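You operate a simulated robot arm through the tools that you are given. There is no shell and no other tool. Be economical: measure what you need, move in short steps, check, and stop when the job is done.

Carry out the task below with a simulated robot arm. There is one attempt and no reset: what you move stays moved.

TASK
Put the slug blank in the yellow cover.
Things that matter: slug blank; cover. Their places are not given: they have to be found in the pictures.

It is judged by the outcome, as a careful person would: the job done as asked, and still so three seconds after it is handed in. It fails if anything else is knocked over, pushed out of place, dropped, spilled or broken.

THE ROBOT
A 6-joint arm with a two-finger parallel gripper, fixed in place. Base frame: the origin is at the foot of the arm, x ahead of it, y to its left, z up; the work surface is at about z = 850. Lengths are in mm, angles in degrees, forces in N, time in s.
With the tool pointing down near the work surface it reaches from about 240 to 640 mm from the base axis. Its first joint turns from -66.0 to 66.0 degrees. Payload 2.7 kg.
Tool frame: the origin (TCP) lies between the finger pads and is the grasp point; the fingertips stand 23 mm ahead of it; z points along the fingers, y is the line along which they close. The gripper opens to 94 mm. The fingers are 38 mm wide and 10 mm thick; the gripper's body (54 by 96 mm) begins 39 mm behind the TCP.
Orientation is told as [roll, pitch, yaw] about the base's x, y, z axes, in that order, counted from this pose: with the fingers straight down and closing along the base's y, the tool's x points along the base's -x, its y along +y and its z along -z.

THE INTERFACE
- The arm moves only by the tool move_arm. Its argument "targets" is a list of rows, each a list of 3 entries, a list of its own where there are three numbers: the gripper command, from -1 (fully open) to 1 (shut), values between in proportion, then the shift along the base's x, y, z in mm, then the turn about the base's z in degrees. In form: [[jaw, [tx, ty, tz], yaw], ...]. A call has 1 to 10 rows; each row shifts and turns the commanded pose from where the row before left it. A row lasts 0.2 s, in which the tool goes at most 50 mm and 8.6 degrees; a call with a longer step from one row to the next is refused whole, and so is a gripper value outside its range. A pose out of reach is approached as far as the arm can. The call stops where the force on the tool passes 40 N (or 10 N more than at its start, if that is more) or the arm is blocked; 0.2 s more then pass. The fingers move at their own pace (about 45 mm/s each) and stop on an object; they squeeze with about 26 N. The grip force told is the motor's: it shows also when the fingers shut on nothing. Time passes only in rows, and 0.2 s behind the last, so rows that do not move let the fingers close. It gives the time, the measured TCP pose, the force on the tool (base axes), the opening and the grip force at its end, in the units of the frame above (readings bear some noise), and new pictures: "show" is both (left out), scene, wrist or none.
- Cameras (640 x 400 px; columns grow to the right, rows downward): "scene" is fixed at [71.9, -425.2, 1414.2]; the picture's right is [0.82, -0.57, 0.00], its down [-0.27, -0.39, -0.88] and it looks along [0.50, 0.72, -0.48] (base axes); focal length 353 px, centre (320, 200). "wrist" rides on the gripper at [-39, 0, -44] in the tool frame; the picture's right is [0.00, -1.00, 0.00], its down [0.97, 0.00, -0.24] and it looks along [0.24, 0.00, 0.97] (tool axes); focal length 218 px, centre (320, 200).
- locate(camera, pixels): for up to 12 pixels [column, row] of the newest picture of that camera ("zoom" is the newest enlarged one), the place [x, y, z] in the base frame of the surface seen there, good to about 2 mm. No time passes.
- inspect(camera, box): a new picture of the part [left, top, right, bottom] of that camera's present view, enlarged. No time passes.
- hand_in(): hands the job in; it is judged then, once.

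Work in short steps. Measure before you move; look again where a grasp or a placing could have gone wrong, and mend it. You have 60 turns and 100 pictures in all, the two below and enlarged ones among them. Open the gripper and draw the arm clear of the work before you hand the job in, unless the task says otherwise; then end with one line.

The tools are called after "Request:" by a JSON object that holds its "op" and its "data". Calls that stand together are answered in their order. move_arm: Moves the arm, as the interface text tells. Its arguments: {"type":"object","properties":{"targets":{"type":"array","items":{"type":"array"}},"show":{"type":"string","enum":["both","scene","wrist","none"]}},"required":["targets"]} The other tools are called the same way: locate (camera, pixels) gives the place of the surface under pixels of a picture; inspect (camera, box) takes an enlarged picture of a part of a camera's view; hand_in () hands the job in.

At the start:

```text
time_s: 0.0
tcp_pos: [305.2, 183.2, 1183.2]
tool_rot: [0.0, 0.1, 0.0]
wrist_force: [0.1, 0.2, 0.2]
opening: 94.2
gripper_force: 0.1
```

scene: 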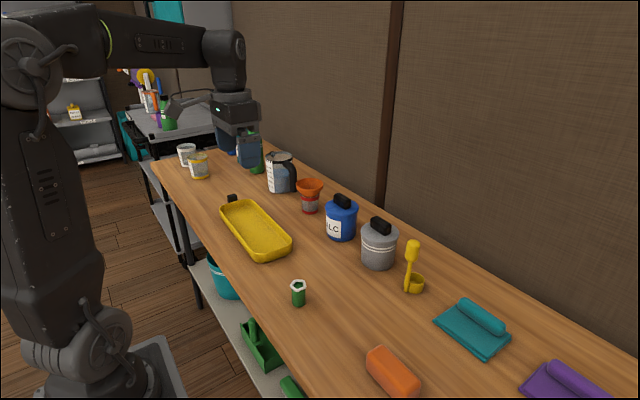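
wrist: 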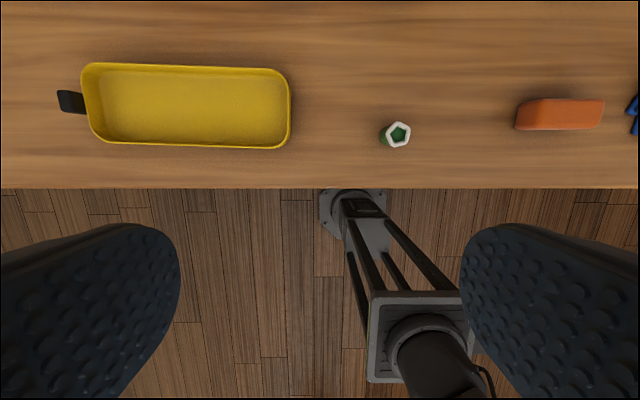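

The yellow tray-like cover is around scene (255,230) and a small green/white piece at (298,292), likely the slug blank. I'll enlarge both and measure them.

Request:
{"op": "inspect", "data": {"camera": "scene", "box": [210, 180, 450, 330]}}

Request:
{"op": "inspect", "data": {"camera": "wrist", "box": [340, 90, 460, 165]}}

Request:
{"op": "locate", "data": {"camera": "wrist", "pixels": [[398, 134], [384, 136], [405, 155], [100, 100], [190, 105], [270, 110], [190, 68], [190, 147], [84, 105], [290, 110], [190, 185]]}}

Request:
{"op": "locate", "data": {"camera": "scene", "pixels": [[298, 285], [298, 296], [298, 304], [255, 230], [291, 243], [262, 262], [221, 206]]}}

```text
2.67 times, centred on (330, 255) of scene
```

zoom: 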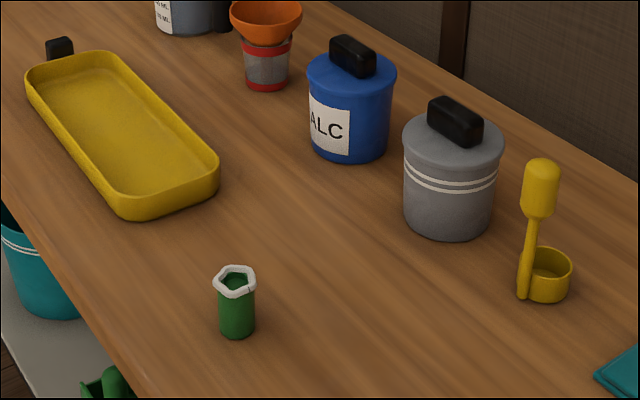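

```text
5.33 times, centred on (400, 128) of wrist
```

zoom: 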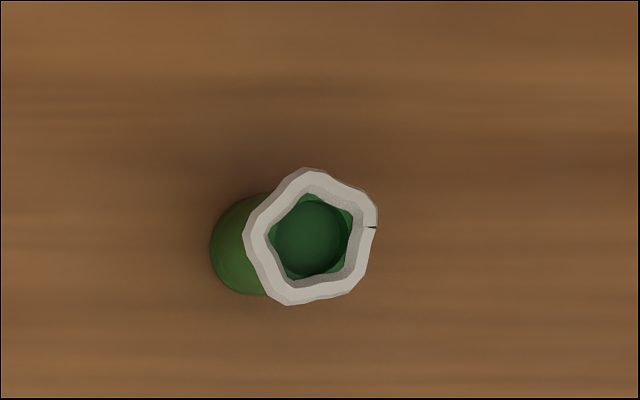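

```text
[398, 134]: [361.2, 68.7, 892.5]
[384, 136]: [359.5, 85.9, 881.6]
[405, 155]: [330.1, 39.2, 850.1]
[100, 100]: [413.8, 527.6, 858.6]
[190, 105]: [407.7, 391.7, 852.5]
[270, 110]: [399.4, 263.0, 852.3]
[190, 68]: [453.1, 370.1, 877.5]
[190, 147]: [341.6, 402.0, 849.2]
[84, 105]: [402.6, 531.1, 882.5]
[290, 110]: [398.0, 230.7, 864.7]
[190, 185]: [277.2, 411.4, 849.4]
```

```text
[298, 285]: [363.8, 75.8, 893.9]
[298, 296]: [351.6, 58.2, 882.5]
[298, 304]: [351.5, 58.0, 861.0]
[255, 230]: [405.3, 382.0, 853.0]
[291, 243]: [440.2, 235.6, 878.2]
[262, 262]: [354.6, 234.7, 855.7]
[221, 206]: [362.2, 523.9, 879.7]
```

The green piece looks like an open tube, so the orange piece at (392,372) may be the "slug blank" instead. I'll look at the other candidates closely.

Request:
{"op": "inspect", "data": {"camera": "scene", "box": [340, 300, 500, 400]}}

Request:
{"op": "inspect", "data": {"camera": "wrist", "box": [480, 60, 640, 160]}}

Request:
{"op": "inspect", "data": {"camera": "scene", "box": [160, 120, 320, 220]}}

Request:
{"op": "inspect", "data": {"camera": "scene", "box": [270, 265, 334, 315]}}

Request:
{"op": "inspect", "data": {"camera": "scene", "box": [480, 280, 640, 400]}}

```text
4.00 times, centred on (420, 350) of scene
```

zoom: 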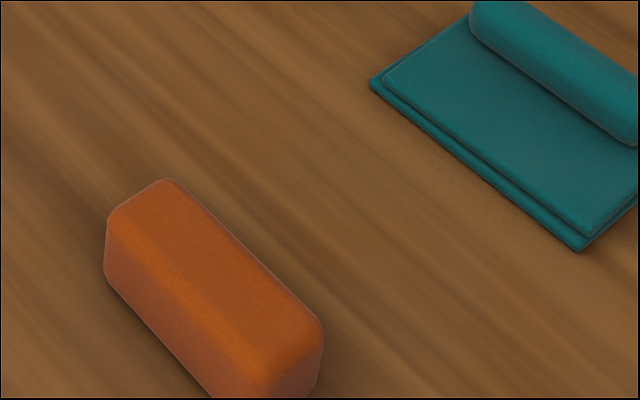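

```text
4.00 times, centred on (560, 110) of wrist
```

zoom: 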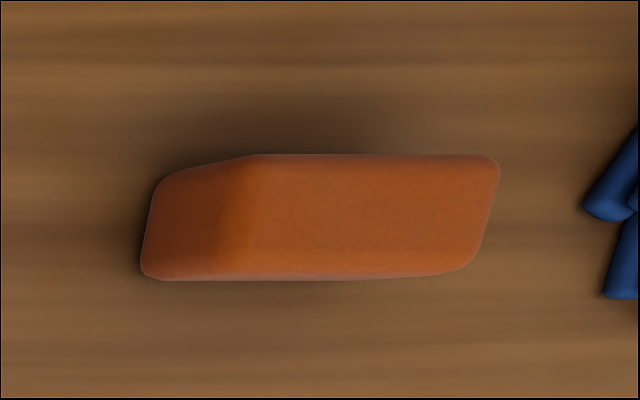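

```text
4.00 times, centred on (240, 170) of scene
```

zoom: 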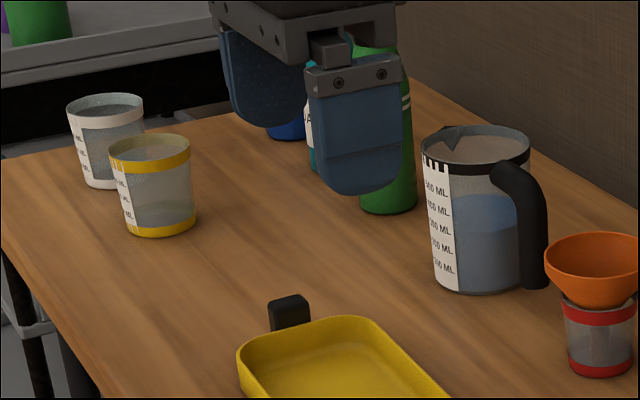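

```text
8.00 times, centred on (302, 290) of scene
```

zoom: 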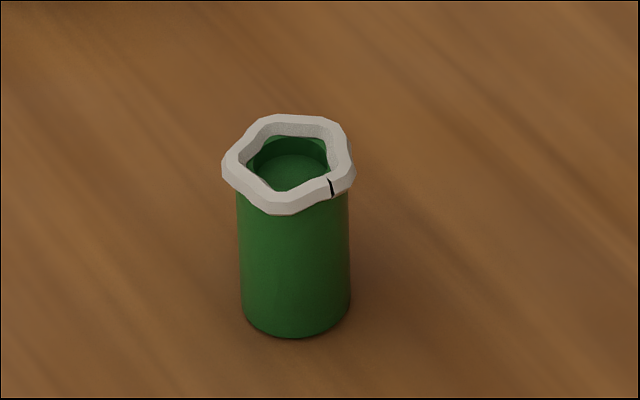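

```text
3.33 times, centred on (560, 340) of scene
```

zoom: 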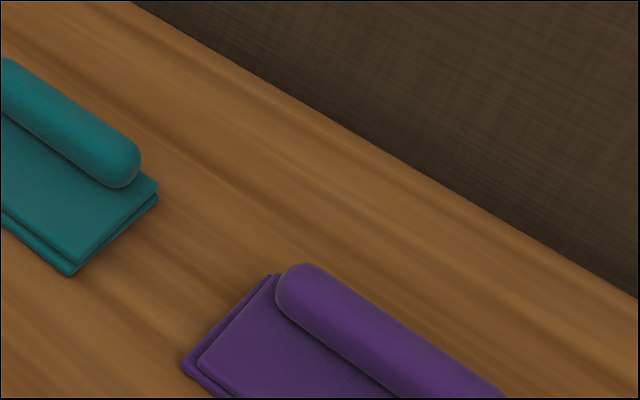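

The orange piece is a solid rounded bar and the green one a small cylinder with a split white ring. A blue item peeks in at the right of the wrist view, so I'll move toward -y at height to see everything on the bench before deciding.

Request:
{"op": "move_arm", "data": {"targets": [[-1, [0, -45, 0], 0], [-1, [0, -45, 0], 0], [-1, [0, -45, 0], 0], [-1, [0, -45, 0], 0], [-1, [0, -45, 0], 0], [-1, [0, -45, 0], 0], [-1, [0, -30, 0], 0], [-1, [0, 0, 0], 0]]}}

```text
time_s: 1.8
tcp_pos: [305.1, -117.1, 1185.0]
tool_rot: [-0.1, 0.0, 0.0]
wrist_force: [0.1, 0.0, 0.1]
opening: 93.8
gripper_force: 0.1
```

scene: 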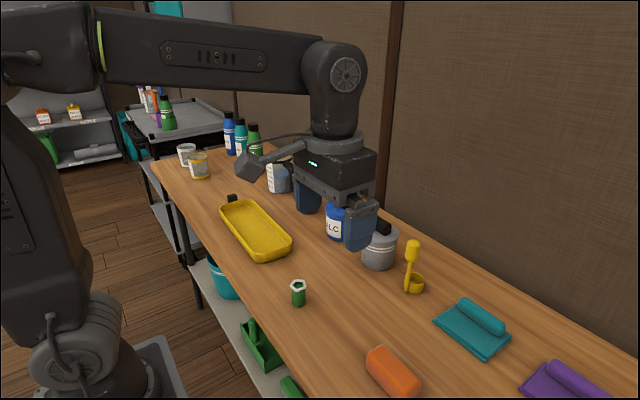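
wrist: 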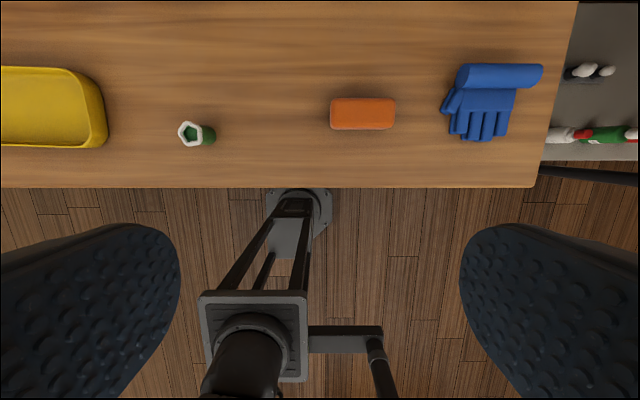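

The wrist view shows all candidates: sponge-like orange bar, gloves, cloths, and the green cylinder with the split ring at (193,133). The green cylinder is the only workpiece-like thing, so I take it as the slug blank; I move above it for an accurate view.

Request:
{"op": "move_arm", "data": {"targets": [[-1, [9, 31, -25], 0], [-1, [9, 31, -25], 0], [-1, [9, 31, -25], 0], [-1, [8, 31, -25], 0], [-1, [8, 31, -25], 0], [-1, [8, 30, -25], 0], [-1, [0, 0, 0], 0]]}}

```text
time_s: 3.4
tcp_pos: [359.2, 67.6, 1033.9]
tool_rot: [0.0, 0.0, 0.0]
wrist_force: [-1.1, 0.2, -0.5]
opening: 94.2
gripper_force: 0.0
```

scene: 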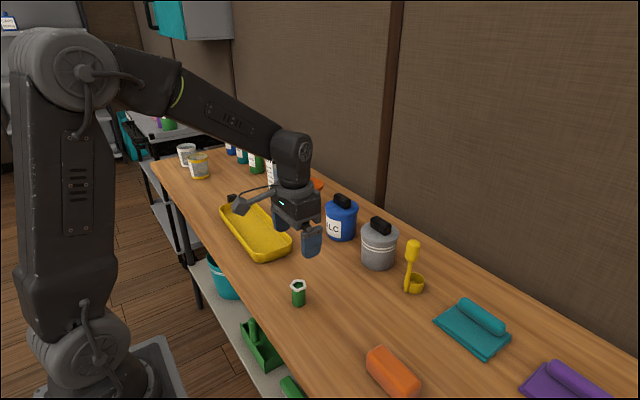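
wrist: 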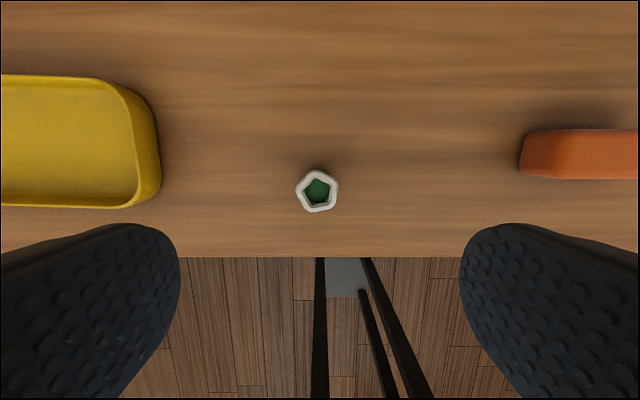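

Request:
{"op": "inspect", "data": {"camera": "wrist", "box": [280, 165, 360, 215]}}

Request:
{"op": "locate", "data": {"camera": "wrist", "pixels": [[298, 190], [336, 186], [317, 172], [317, 210], [317, 190], [336, 200], [330, 208], [302, 176]]}}

```text
8.00 times, centred on (320, 190) of wrist
```

zoom: 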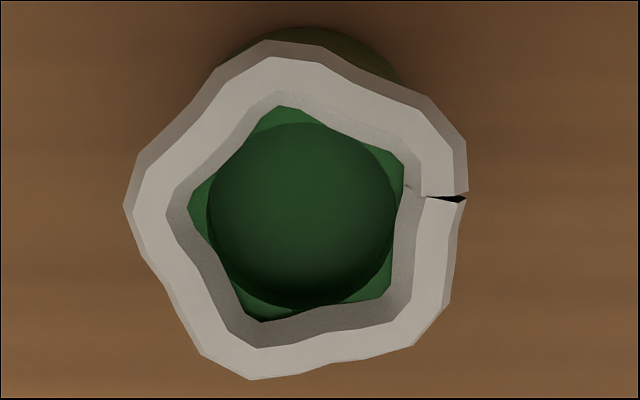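

```text
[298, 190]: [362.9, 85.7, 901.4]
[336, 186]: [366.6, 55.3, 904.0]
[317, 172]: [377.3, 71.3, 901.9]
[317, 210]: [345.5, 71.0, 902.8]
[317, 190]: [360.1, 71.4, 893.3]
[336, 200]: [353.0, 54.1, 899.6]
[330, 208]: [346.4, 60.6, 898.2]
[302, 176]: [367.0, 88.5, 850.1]
```

The blank's top is at z≈903, centred at about (361, 70.5), ring width ≈33 mm. I descend over it with the jaws open to TCP z≈885.

Request:
{"op": "move_arm", "data": {"targets": [[-1, [2, 3, -30], 0], [-1, [0, 0, -40], 0], [-1, [0, 0, -40], 0], [-1, [0, 0, -25], 0], [-1, [0, 0, -14], 0], [-1, [0, 0, 0], 0]]}}

```text
time_s: 4.8
tcp_pos: [358.0, 71.3, 884.6]
tool_rot: [-0.1, -0.1, -0.1]
wrist_force: [0.0, -0.6, -0.8]
opening: 94.2
gripper_force: 0.0
```

scene: 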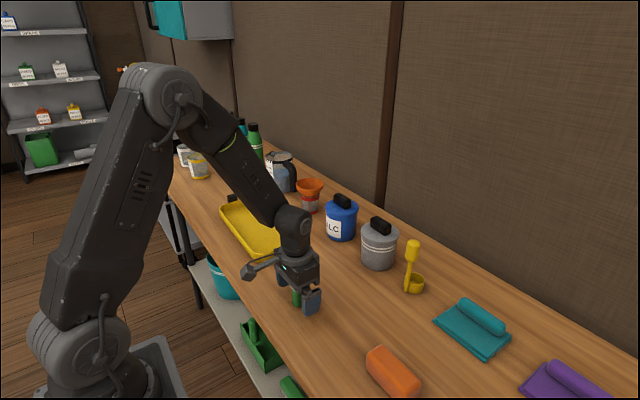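
wrist: 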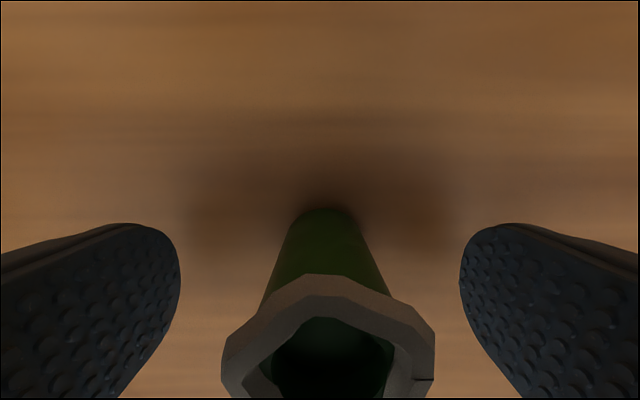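

The blank sits between the fingers, so I nudge +2 mm in x and close.

Request:
{"op": "move_arm", "data": {"targets": [[-1, [2, 0, 0], 0], [0.0, [0, 0, 0], 0], [0.2, [0, 0, 0], 0], [1, [0, 0, 0], 0], [1, [0, 0, 0], 0], [1, [0, 0, 0], 0], [1, [0, 0, 0], 0]]}}

```text
time_s: 6.4
tcp_pos: [361.3, 71.8, 885.4]
tool_rot: [0.0, 0.0, -0.1]
wrist_force: [-0.2, -0.4, 0.1]
opening: 28.5
gripper_force: 26.2
```

scene: 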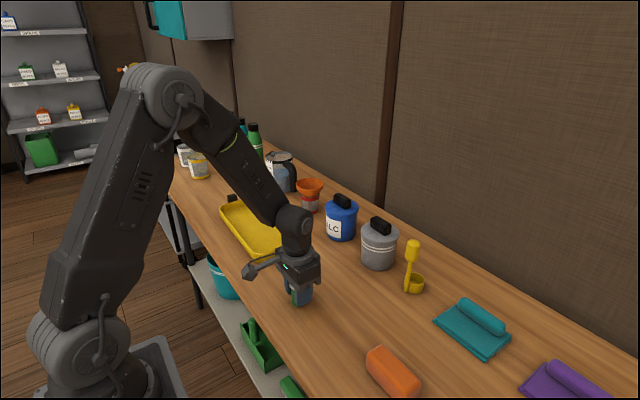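
wrist: 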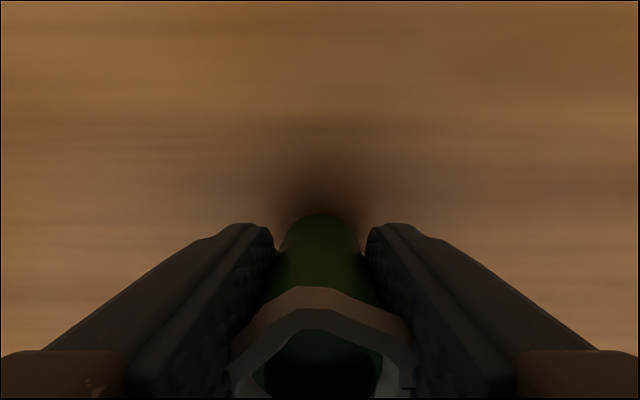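

The fingers hold at 28.5 mm opening with 26 N. Now I lift slowly and check.

Request:
{"op": "move_arm", "data": {"targets": [[1, [0, 0, 10], 0], [1, [0, 0, 20], 0], [1, [0, 0, 30], 0], [1, [0, 0, 30], 0], [1, [0, 0, 0], 0]]}}

```text
time_s: 7.6
tcp_pos: [361.4, 70.1, 976.3]
tool_rot: [0.0, 0.0, -0.1]
wrist_force: [0.1, -0.7, -0.1]
opening: 0.0
gripper_force: 26.0
```

scene: 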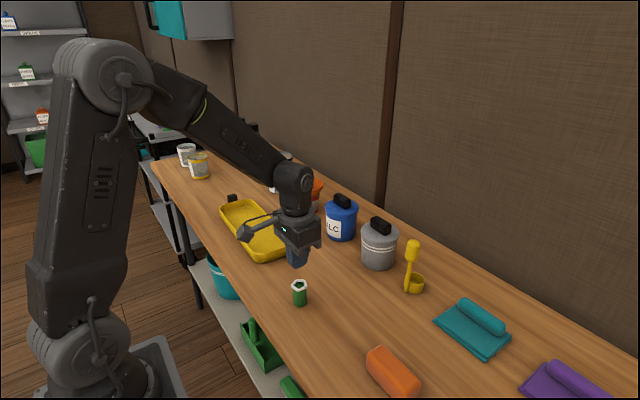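
wrist: 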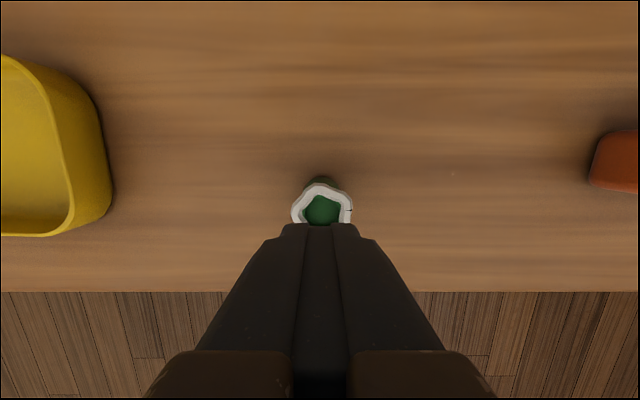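

The blank slipped out and still stands upright, slightly shifted. I open and examine its current place.

Request:
{"op": "move_arm", "data": {"targets": [[-1, [0, 0, 30], 0], [-1, [0, 0, 0], 0], [-1, [0, 0, 0], 0], [-1, [0, 0, 0], 0], [-1, [0, 0, 0], 0]], "show": "wrist"}}

Request:
{"op": "inspect", "data": {"camera": "wrist", "box": [280, 165, 360, 215]}}

Request:
{"op": "inspect", "data": {"camera": "scene", "box": [270, 265, 334, 315]}}

Request:
{"op": "locate", "data": {"camera": "scene", "pixels": [[298, 281], [300, 291], [300, 294], [300, 298], [300, 302], [300, 305], [294, 298], [305, 298]]}}

```text
time_s: 8.8
tcp_pos: [360.9, 72.0, 1006.0]
tool_rot: [-0.1, 0.1, 0.0]
wrist_force: [0.6, -0.5, -0.1]
opening: 94.0
gripper_force: 0.0
```

wrist: 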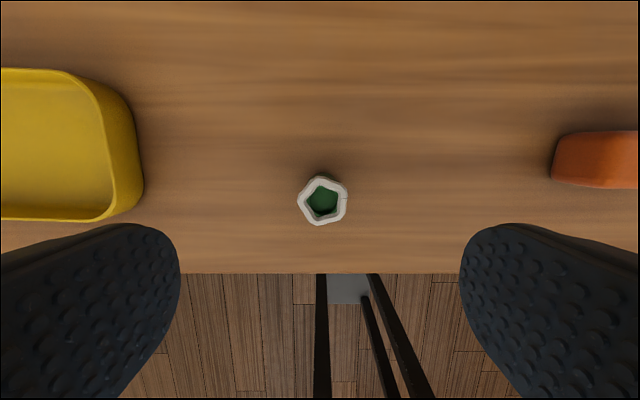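

```text
8.00 times, centred on (320, 190) of wrist
```

zoom: 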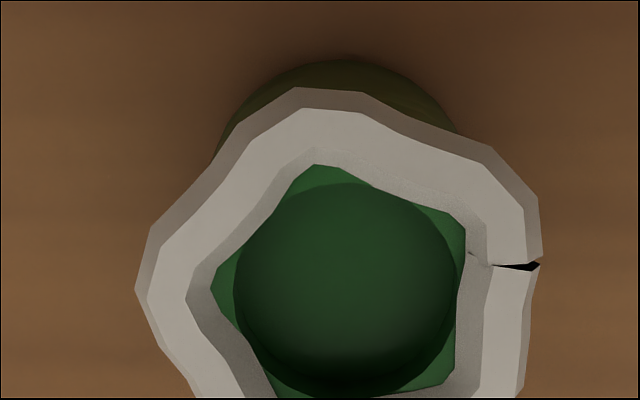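

```text
8.00 times, centred on (302, 290) of scene
```

zoom: 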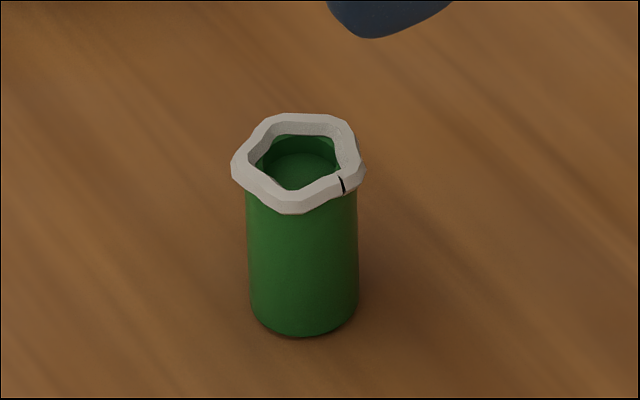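

```text
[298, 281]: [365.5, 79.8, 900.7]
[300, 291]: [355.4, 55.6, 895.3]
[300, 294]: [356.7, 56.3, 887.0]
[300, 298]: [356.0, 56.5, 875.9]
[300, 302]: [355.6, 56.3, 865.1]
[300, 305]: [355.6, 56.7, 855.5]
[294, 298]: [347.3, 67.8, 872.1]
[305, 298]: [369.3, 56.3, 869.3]
```

The blank is upright and centred near (363,70), and it may be slick or heavy. I'll regrip higher, including the white ring (TCP z≈893), then lift by a few mm to read the load.

Request:
{"op": "move_arm", "data": {"targets": [[-1, [2, -2, -40], 0], [-1, [0, 0, -40], 0], [-1, [0, 0, -33], 0], [-1, [0, 0, 0], 0], [0.2, [0, 0, 0], 0], [0.2, [0, 0, 0], 0], [1, [0, 0, 0], 0], [1, [0, 0, 0], 0], [1, [0, 0, 0], 0]], "show": "wrist"}}

Request:
{"op": "inspect", "data": {"camera": "scene", "box": [260, 250, 340, 310]}}

Request:
{"op": "move_arm", "data": {"targets": [[1, [0, 0, 2], 0], [1, [0, 0, 2], 0]], "show": "wrist"}}

```text
time_s: 10.8
tcp_pos: [363.1, 69.0, 893.8]
tool_rot: [-0.1, -0.1, 0.0]
wrist_force: [0.5, 0.0, -0.6]
opening: 28.0
gripper_force: 26.1
```

wrist: 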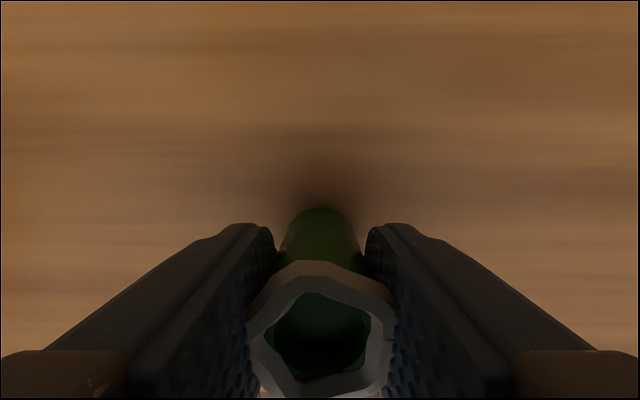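

```text
6.67 times, centred on (300, 280) of scene
```

zoom: 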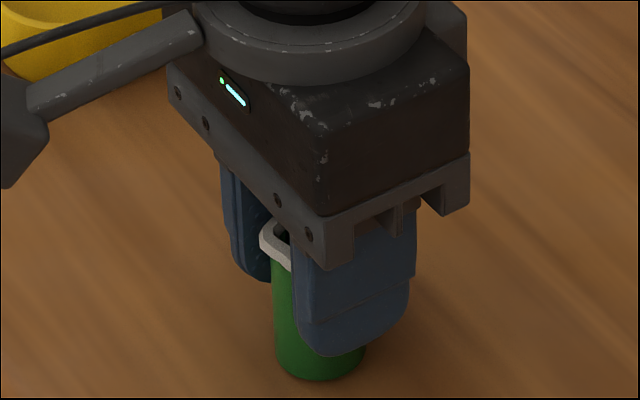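

```text
time_s: 11.4
tcp_pos: [362.8, 69.3, 896.8]
tool_rot: [0.0, 0.0, 0.0]
wrist_force: [0.5, 0.3, -0.7]
opening: 28.2
gripper_force: 26.2
```

wrist: 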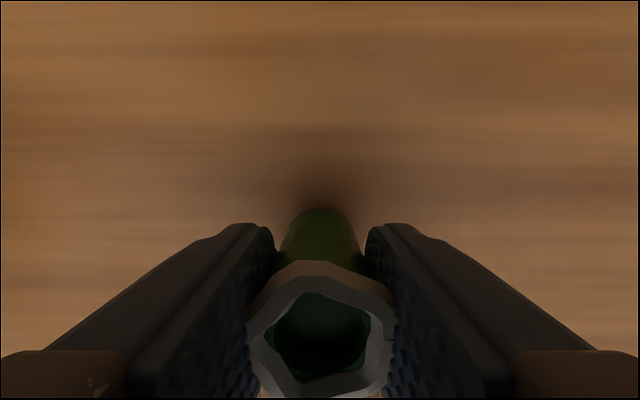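

After the 3 mm lift the blank keeps the same place in the wrist picture, so it is moving with the gripper. I'll continue in small gentle steps.

Request:
{"op": "move_arm", "data": {"targets": [[1, [0, 0, 3], 0], [1, [0, 0, 3], 0], [1, [0, 0, 3], 0], [1, [0, 0, 3], 0], [1, [0, 0, 3], 0]]}}

```text
time_s: 12.6
tcp_pos: [362.4, 68.0, 911.6]
tool_rot: [0.0, 0.0, 0.0]
wrist_force: [0.7, 0.9, -0.6]
opening: 28.3
gripper_force: 25.9
```

scene: 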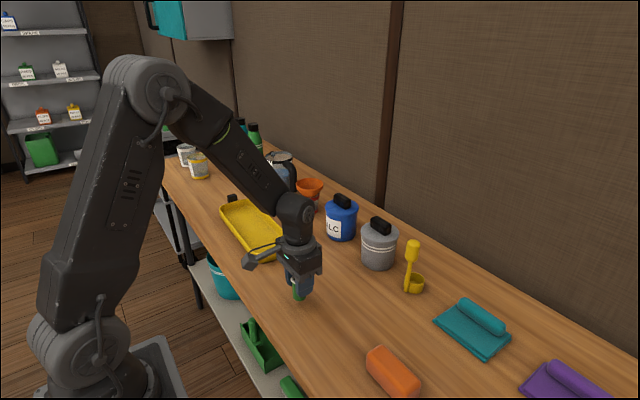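
wrist: 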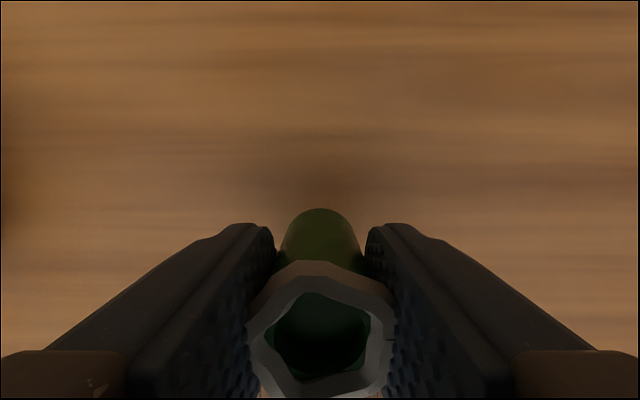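

It is lifted and held unchanged. I raise it to clear the cover's rim (z≈882), still slowly.

Request:
{"op": "move_arm", "data": {"targets": [[1, [0, 0, 3], 0], [1, [0, 0, 4], 0], [1, [0, 0, 5], 0], [1, [0, 0, 5], 0], [1, [0, 0, 5], 0], [1, [0, 0, 5], 0], [1, [0, 0, 5], 0], [1, [0, 0, 5], 0], [1, [0, 0, 4], 0], [1, [0, 0, 2], 0]]}}

```text
time_s: 14.8
tcp_pos: [362.3, 70.5, 953.2]
tool_rot: [0.0, 0.1, 0.0]
wrist_force: [0.0, -0.4, -0.1]
opening: 28.2
gripper_force: 26.1
```

scene: 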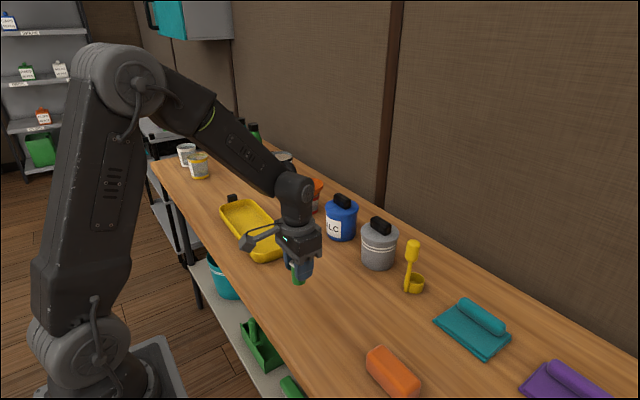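
wrist: 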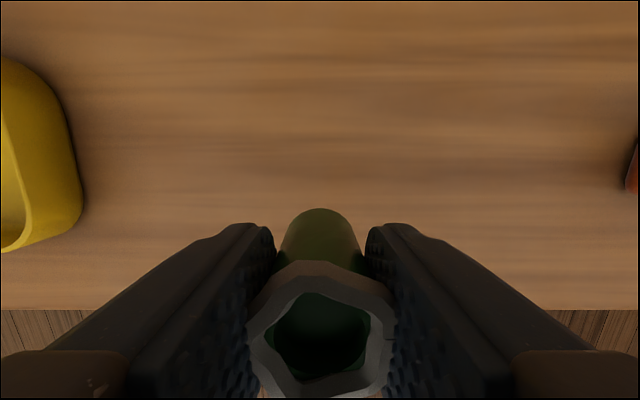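

Still firmly held, bottom at about z 909. I carry it gently toward the cover's interior (centre about x 402, y ~350).

Request:
{"op": "move_arm", "data": {"targets": [[1, [1, 4, 0], 0], [1, [2, 8, 0], 0], [1, [2, 12, 0], 0], [1, [2, 14, 0], 0], [1, [2, 14, 0], 0], [1, [2, 14, 0], 0], [1, [2, 14, 0], 0], [1, [2, 14, 0], 0], [1, [2, 12, 0], 0], [1, [2, 8, 0], 0]], "show": "wrist"}}

Request:
{"op": "move_arm", "data": {"targets": [[1, [2, 8, 0], 0], [1, [2, 12, 0], 0], [1, [2, 14, 0], 0], [1, [2, 16, 0], 0], [1, [2, 16, 0], 0], [1, [2, 16, 0], 0], [1, [2, 16, 0], 0], [1, [2, 14, 0], 0], [1, [2, 10, 0], 0], [1, [2, 4, 0], 0]]}}

```text
time_s: 17.0
tcp_pos: [381.5, 183.2, 954.6]
tool_rot: [0.0, 0.0, 0.0]
wrist_force: [0.5, -0.1, -0.7]
opening: 27.9
gripper_force: 26.4
```

wrist: 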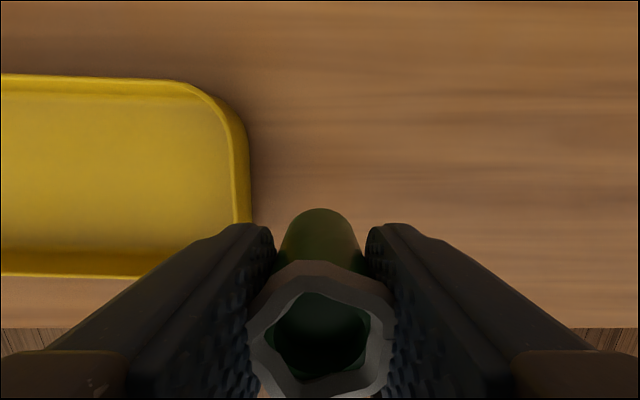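

```text
time_s: 19.2
tcp_pos: [401.3, 309.2, 955.4]
tool_rot: [0.1, 0.0, 0.0]
wrist_force: [1.4, -0.1, -0.1]
opening: 28.2
gripper_force: 26.1
```

scene: 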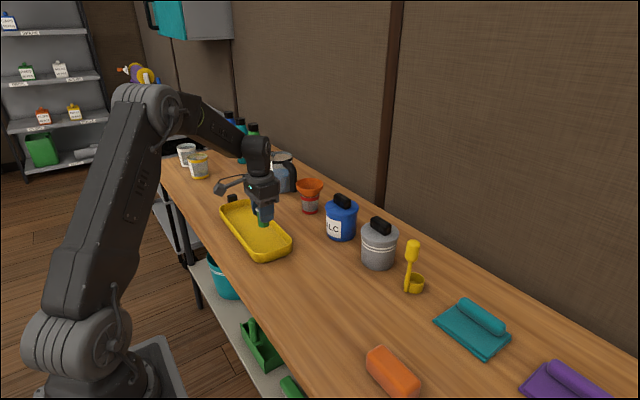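
wrist: 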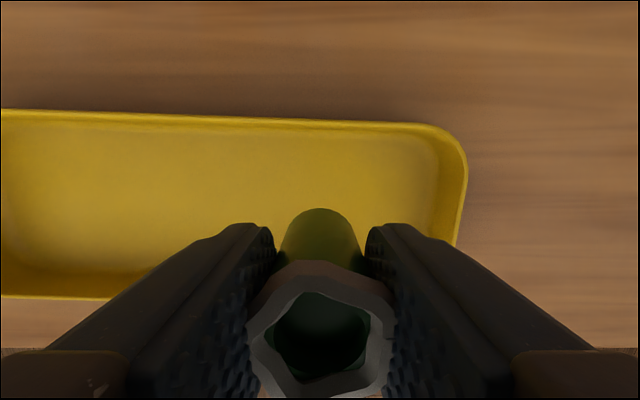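

It is over the cover. I measure the rim to centre before lowering.

Request:
{"op": "locate", "data": {"camera": "wrist", "pixels": [[100, 113], [100, 298], [250, 117], [100, 180], [200, 170], [60, 255], [464, 170], [2, 200]]}}

```text
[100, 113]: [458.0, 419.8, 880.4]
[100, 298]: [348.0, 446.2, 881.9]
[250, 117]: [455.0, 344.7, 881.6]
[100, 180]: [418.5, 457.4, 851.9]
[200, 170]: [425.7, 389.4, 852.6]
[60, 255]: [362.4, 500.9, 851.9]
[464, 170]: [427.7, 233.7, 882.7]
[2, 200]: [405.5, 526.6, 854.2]
```

Cover centre is about (402, 380), floor 852.5. I shift +65 mm in y and then lower toward TCP z≈900.

Request:
{"op": "move_arm", "data": {"targets": [[1, [0, 6, 0], 0], [1, [0, 10, 0], 0], [1, [0, 12, 0], 0], [1, [0, 14, 0], 0], [1, [0, 12, 0], 0], [1, [0, 8, 0], 0], [1, [0, 3, 0], 0], [1, [0, 0, 0], 0]], "show": "none"}}

Request:
{"op": "move_arm", "data": {"targets": [[1, [0, 0, -3], 0], [1, [0, 0, -6], 0], [1, [0, 0, -7], 0], [1, [0, 0, -8], 0], [1, [0, 0, -8], 0], [1, [0, 0, -7], 0], [1, [0, 0, -6], 0], [1, [0, 0, -5], 0], [1, [0, 0, -3], 0], [1, [0, 0, 0], 0]]}}

```text
time_s: 21.0
tcp_pos: [400.7, 374.4, 953.9]
tool_rot: [-0.1, 0.0, -0.1]
wrist_force: [-0.7, 0.8, -0.2]
opening: 28.1
gripper_force: 25.8
```

```text
time_s: 23.2
tcp_pos: [401.5, 373.6, 901.0]
tool_rot: [0.0, 0.0, -0.1]
wrist_force: [-0.6, 0.6, -0.4]
opening: 28.2
gripper_force: 25.8
```

scene: 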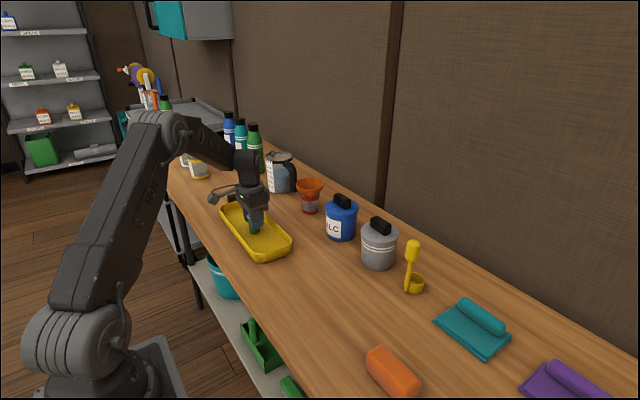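
wrist: 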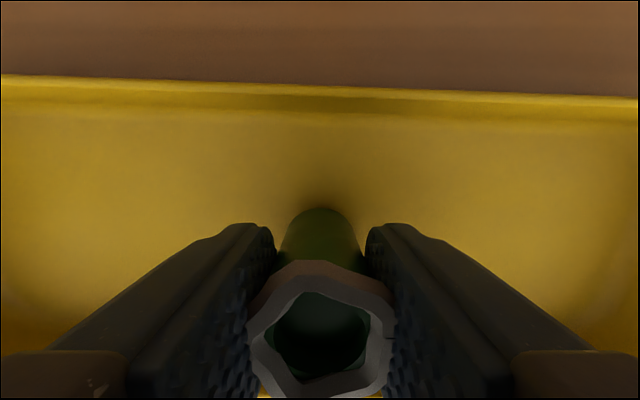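

It is about 4 mm above the cover's floor. I lower in 1 mm steps until contact.

Request:
{"op": "move_arm", "data": {"targets": [[1, [0, 0, -1], 0], [1, [0, 0, -1], 0], [1, [0, 0, -1], 0], [1, [0, 0, -1], 0], [1, [0, 0, 0], 0]], "show": "none"}}

Request:
{"op": "inspect", "data": {"camera": "scene", "box": [210, 180, 306, 240]}}

```text
time_s: 24.4
tcp_pos: [401.0, 373.9, 898.5]
tool_rot: [0.0, 0.0, 0.0]
wrist_force: [-0.9, 0.3, 2.1]
opening: 28.0
gripper_force: 26.1
```

```text
6.67 times, centred on (258, 210) of scene
```

zoom: 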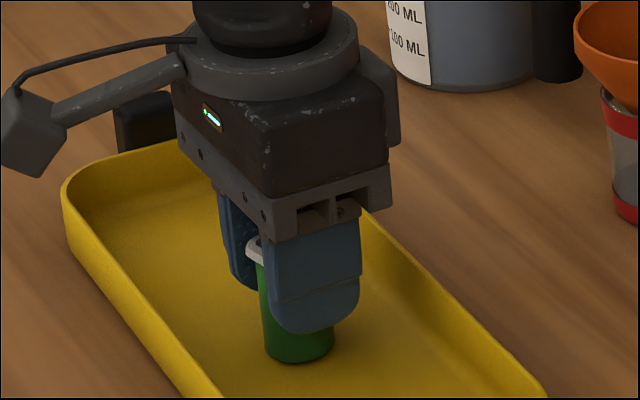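

The force of 2.1 N upward shows it is touching the floor. I open, wait, and rise.

Request:
{"op": "move_arm", "data": {"targets": [[0.3, [0, 0, 0], 0], [0.2, [0, 0, 0], 0], [0, [0, 0, 0], 0], [-0.5, [0, 0, 0], 0], [-1, [0, 0, 0], 0], [-1, [0, 0, 0], 0], [-1, [0, 0, 0], 0]], "show": "wrist"}}

Request:
{"op": "move_arm", "data": {"targets": [[-1, [0, 0, 10], 0], [-1, [0, 0, 30], 0], [-1, [0, 0, 40], 0], [-1, [0, 0, 45], 0], [-1, [0, 0, 45], 0], [-1, [0, 0, 45], 0], [-1, [-20, 0, 20], 0], [-1, [-40, -20, 0], 0], [-1, [0, 0, 0], 0]]}}

Request:
{"op": "inspect", "data": {"camera": "scene", "box": [210, 180, 306, 270]}}

```text
time_s: 26.0
tcp_pos: [401.4, 374.3, 898.1]
tool_rot: [-0.1, 0.1, 0.1]
wrist_force: [0.3, 1.1, -0.2]
opening: 93.9
gripper_force: 0.1
```

wrist: 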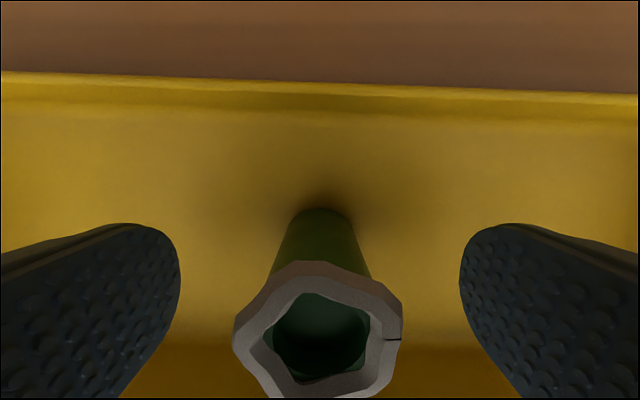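

```text
time_s: 28.0
tcp_pos: [342.6, 351.9, 1132.5]
tool_rot: [0.1, 0.0, 0.0]
wrist_force: [-0.4, -0.3, -0.7]
opening: 94.0
gripper_force: 0.0
```

scene: 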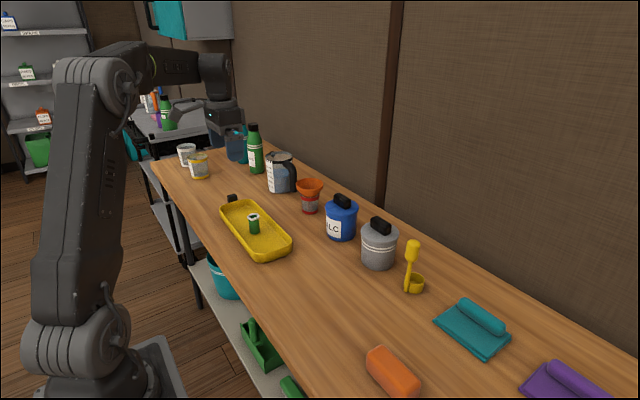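
wrist: 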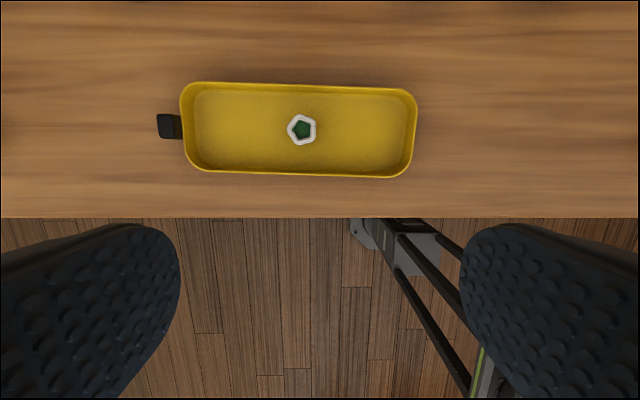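

```text
4.44 times, centred on (258, 225) of scene
```

zoom: 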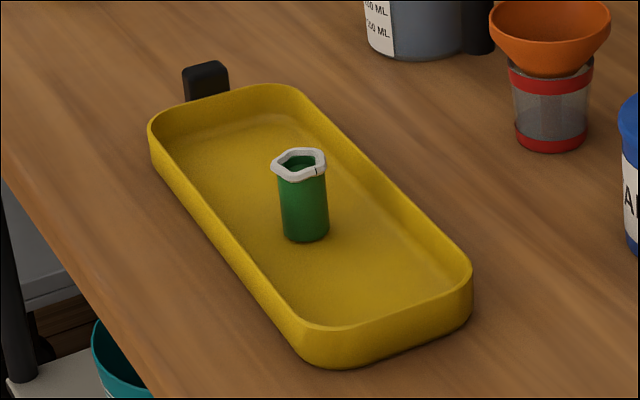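

The blank stands upright in the middle of the cover, the arm is clear and nothing else has moved, so I hand it in.

Request:
{"op": "hand_in", "data": {}}

```text
The job is handed in.
```

I put the green cylinder with the split white ring, which I took to be the slug blank, upright in the middle of the yellow cover. It slipped from the first grip and shifted slightly but stayed standing. Nothing else was disturbed, and the arm is open and clear.
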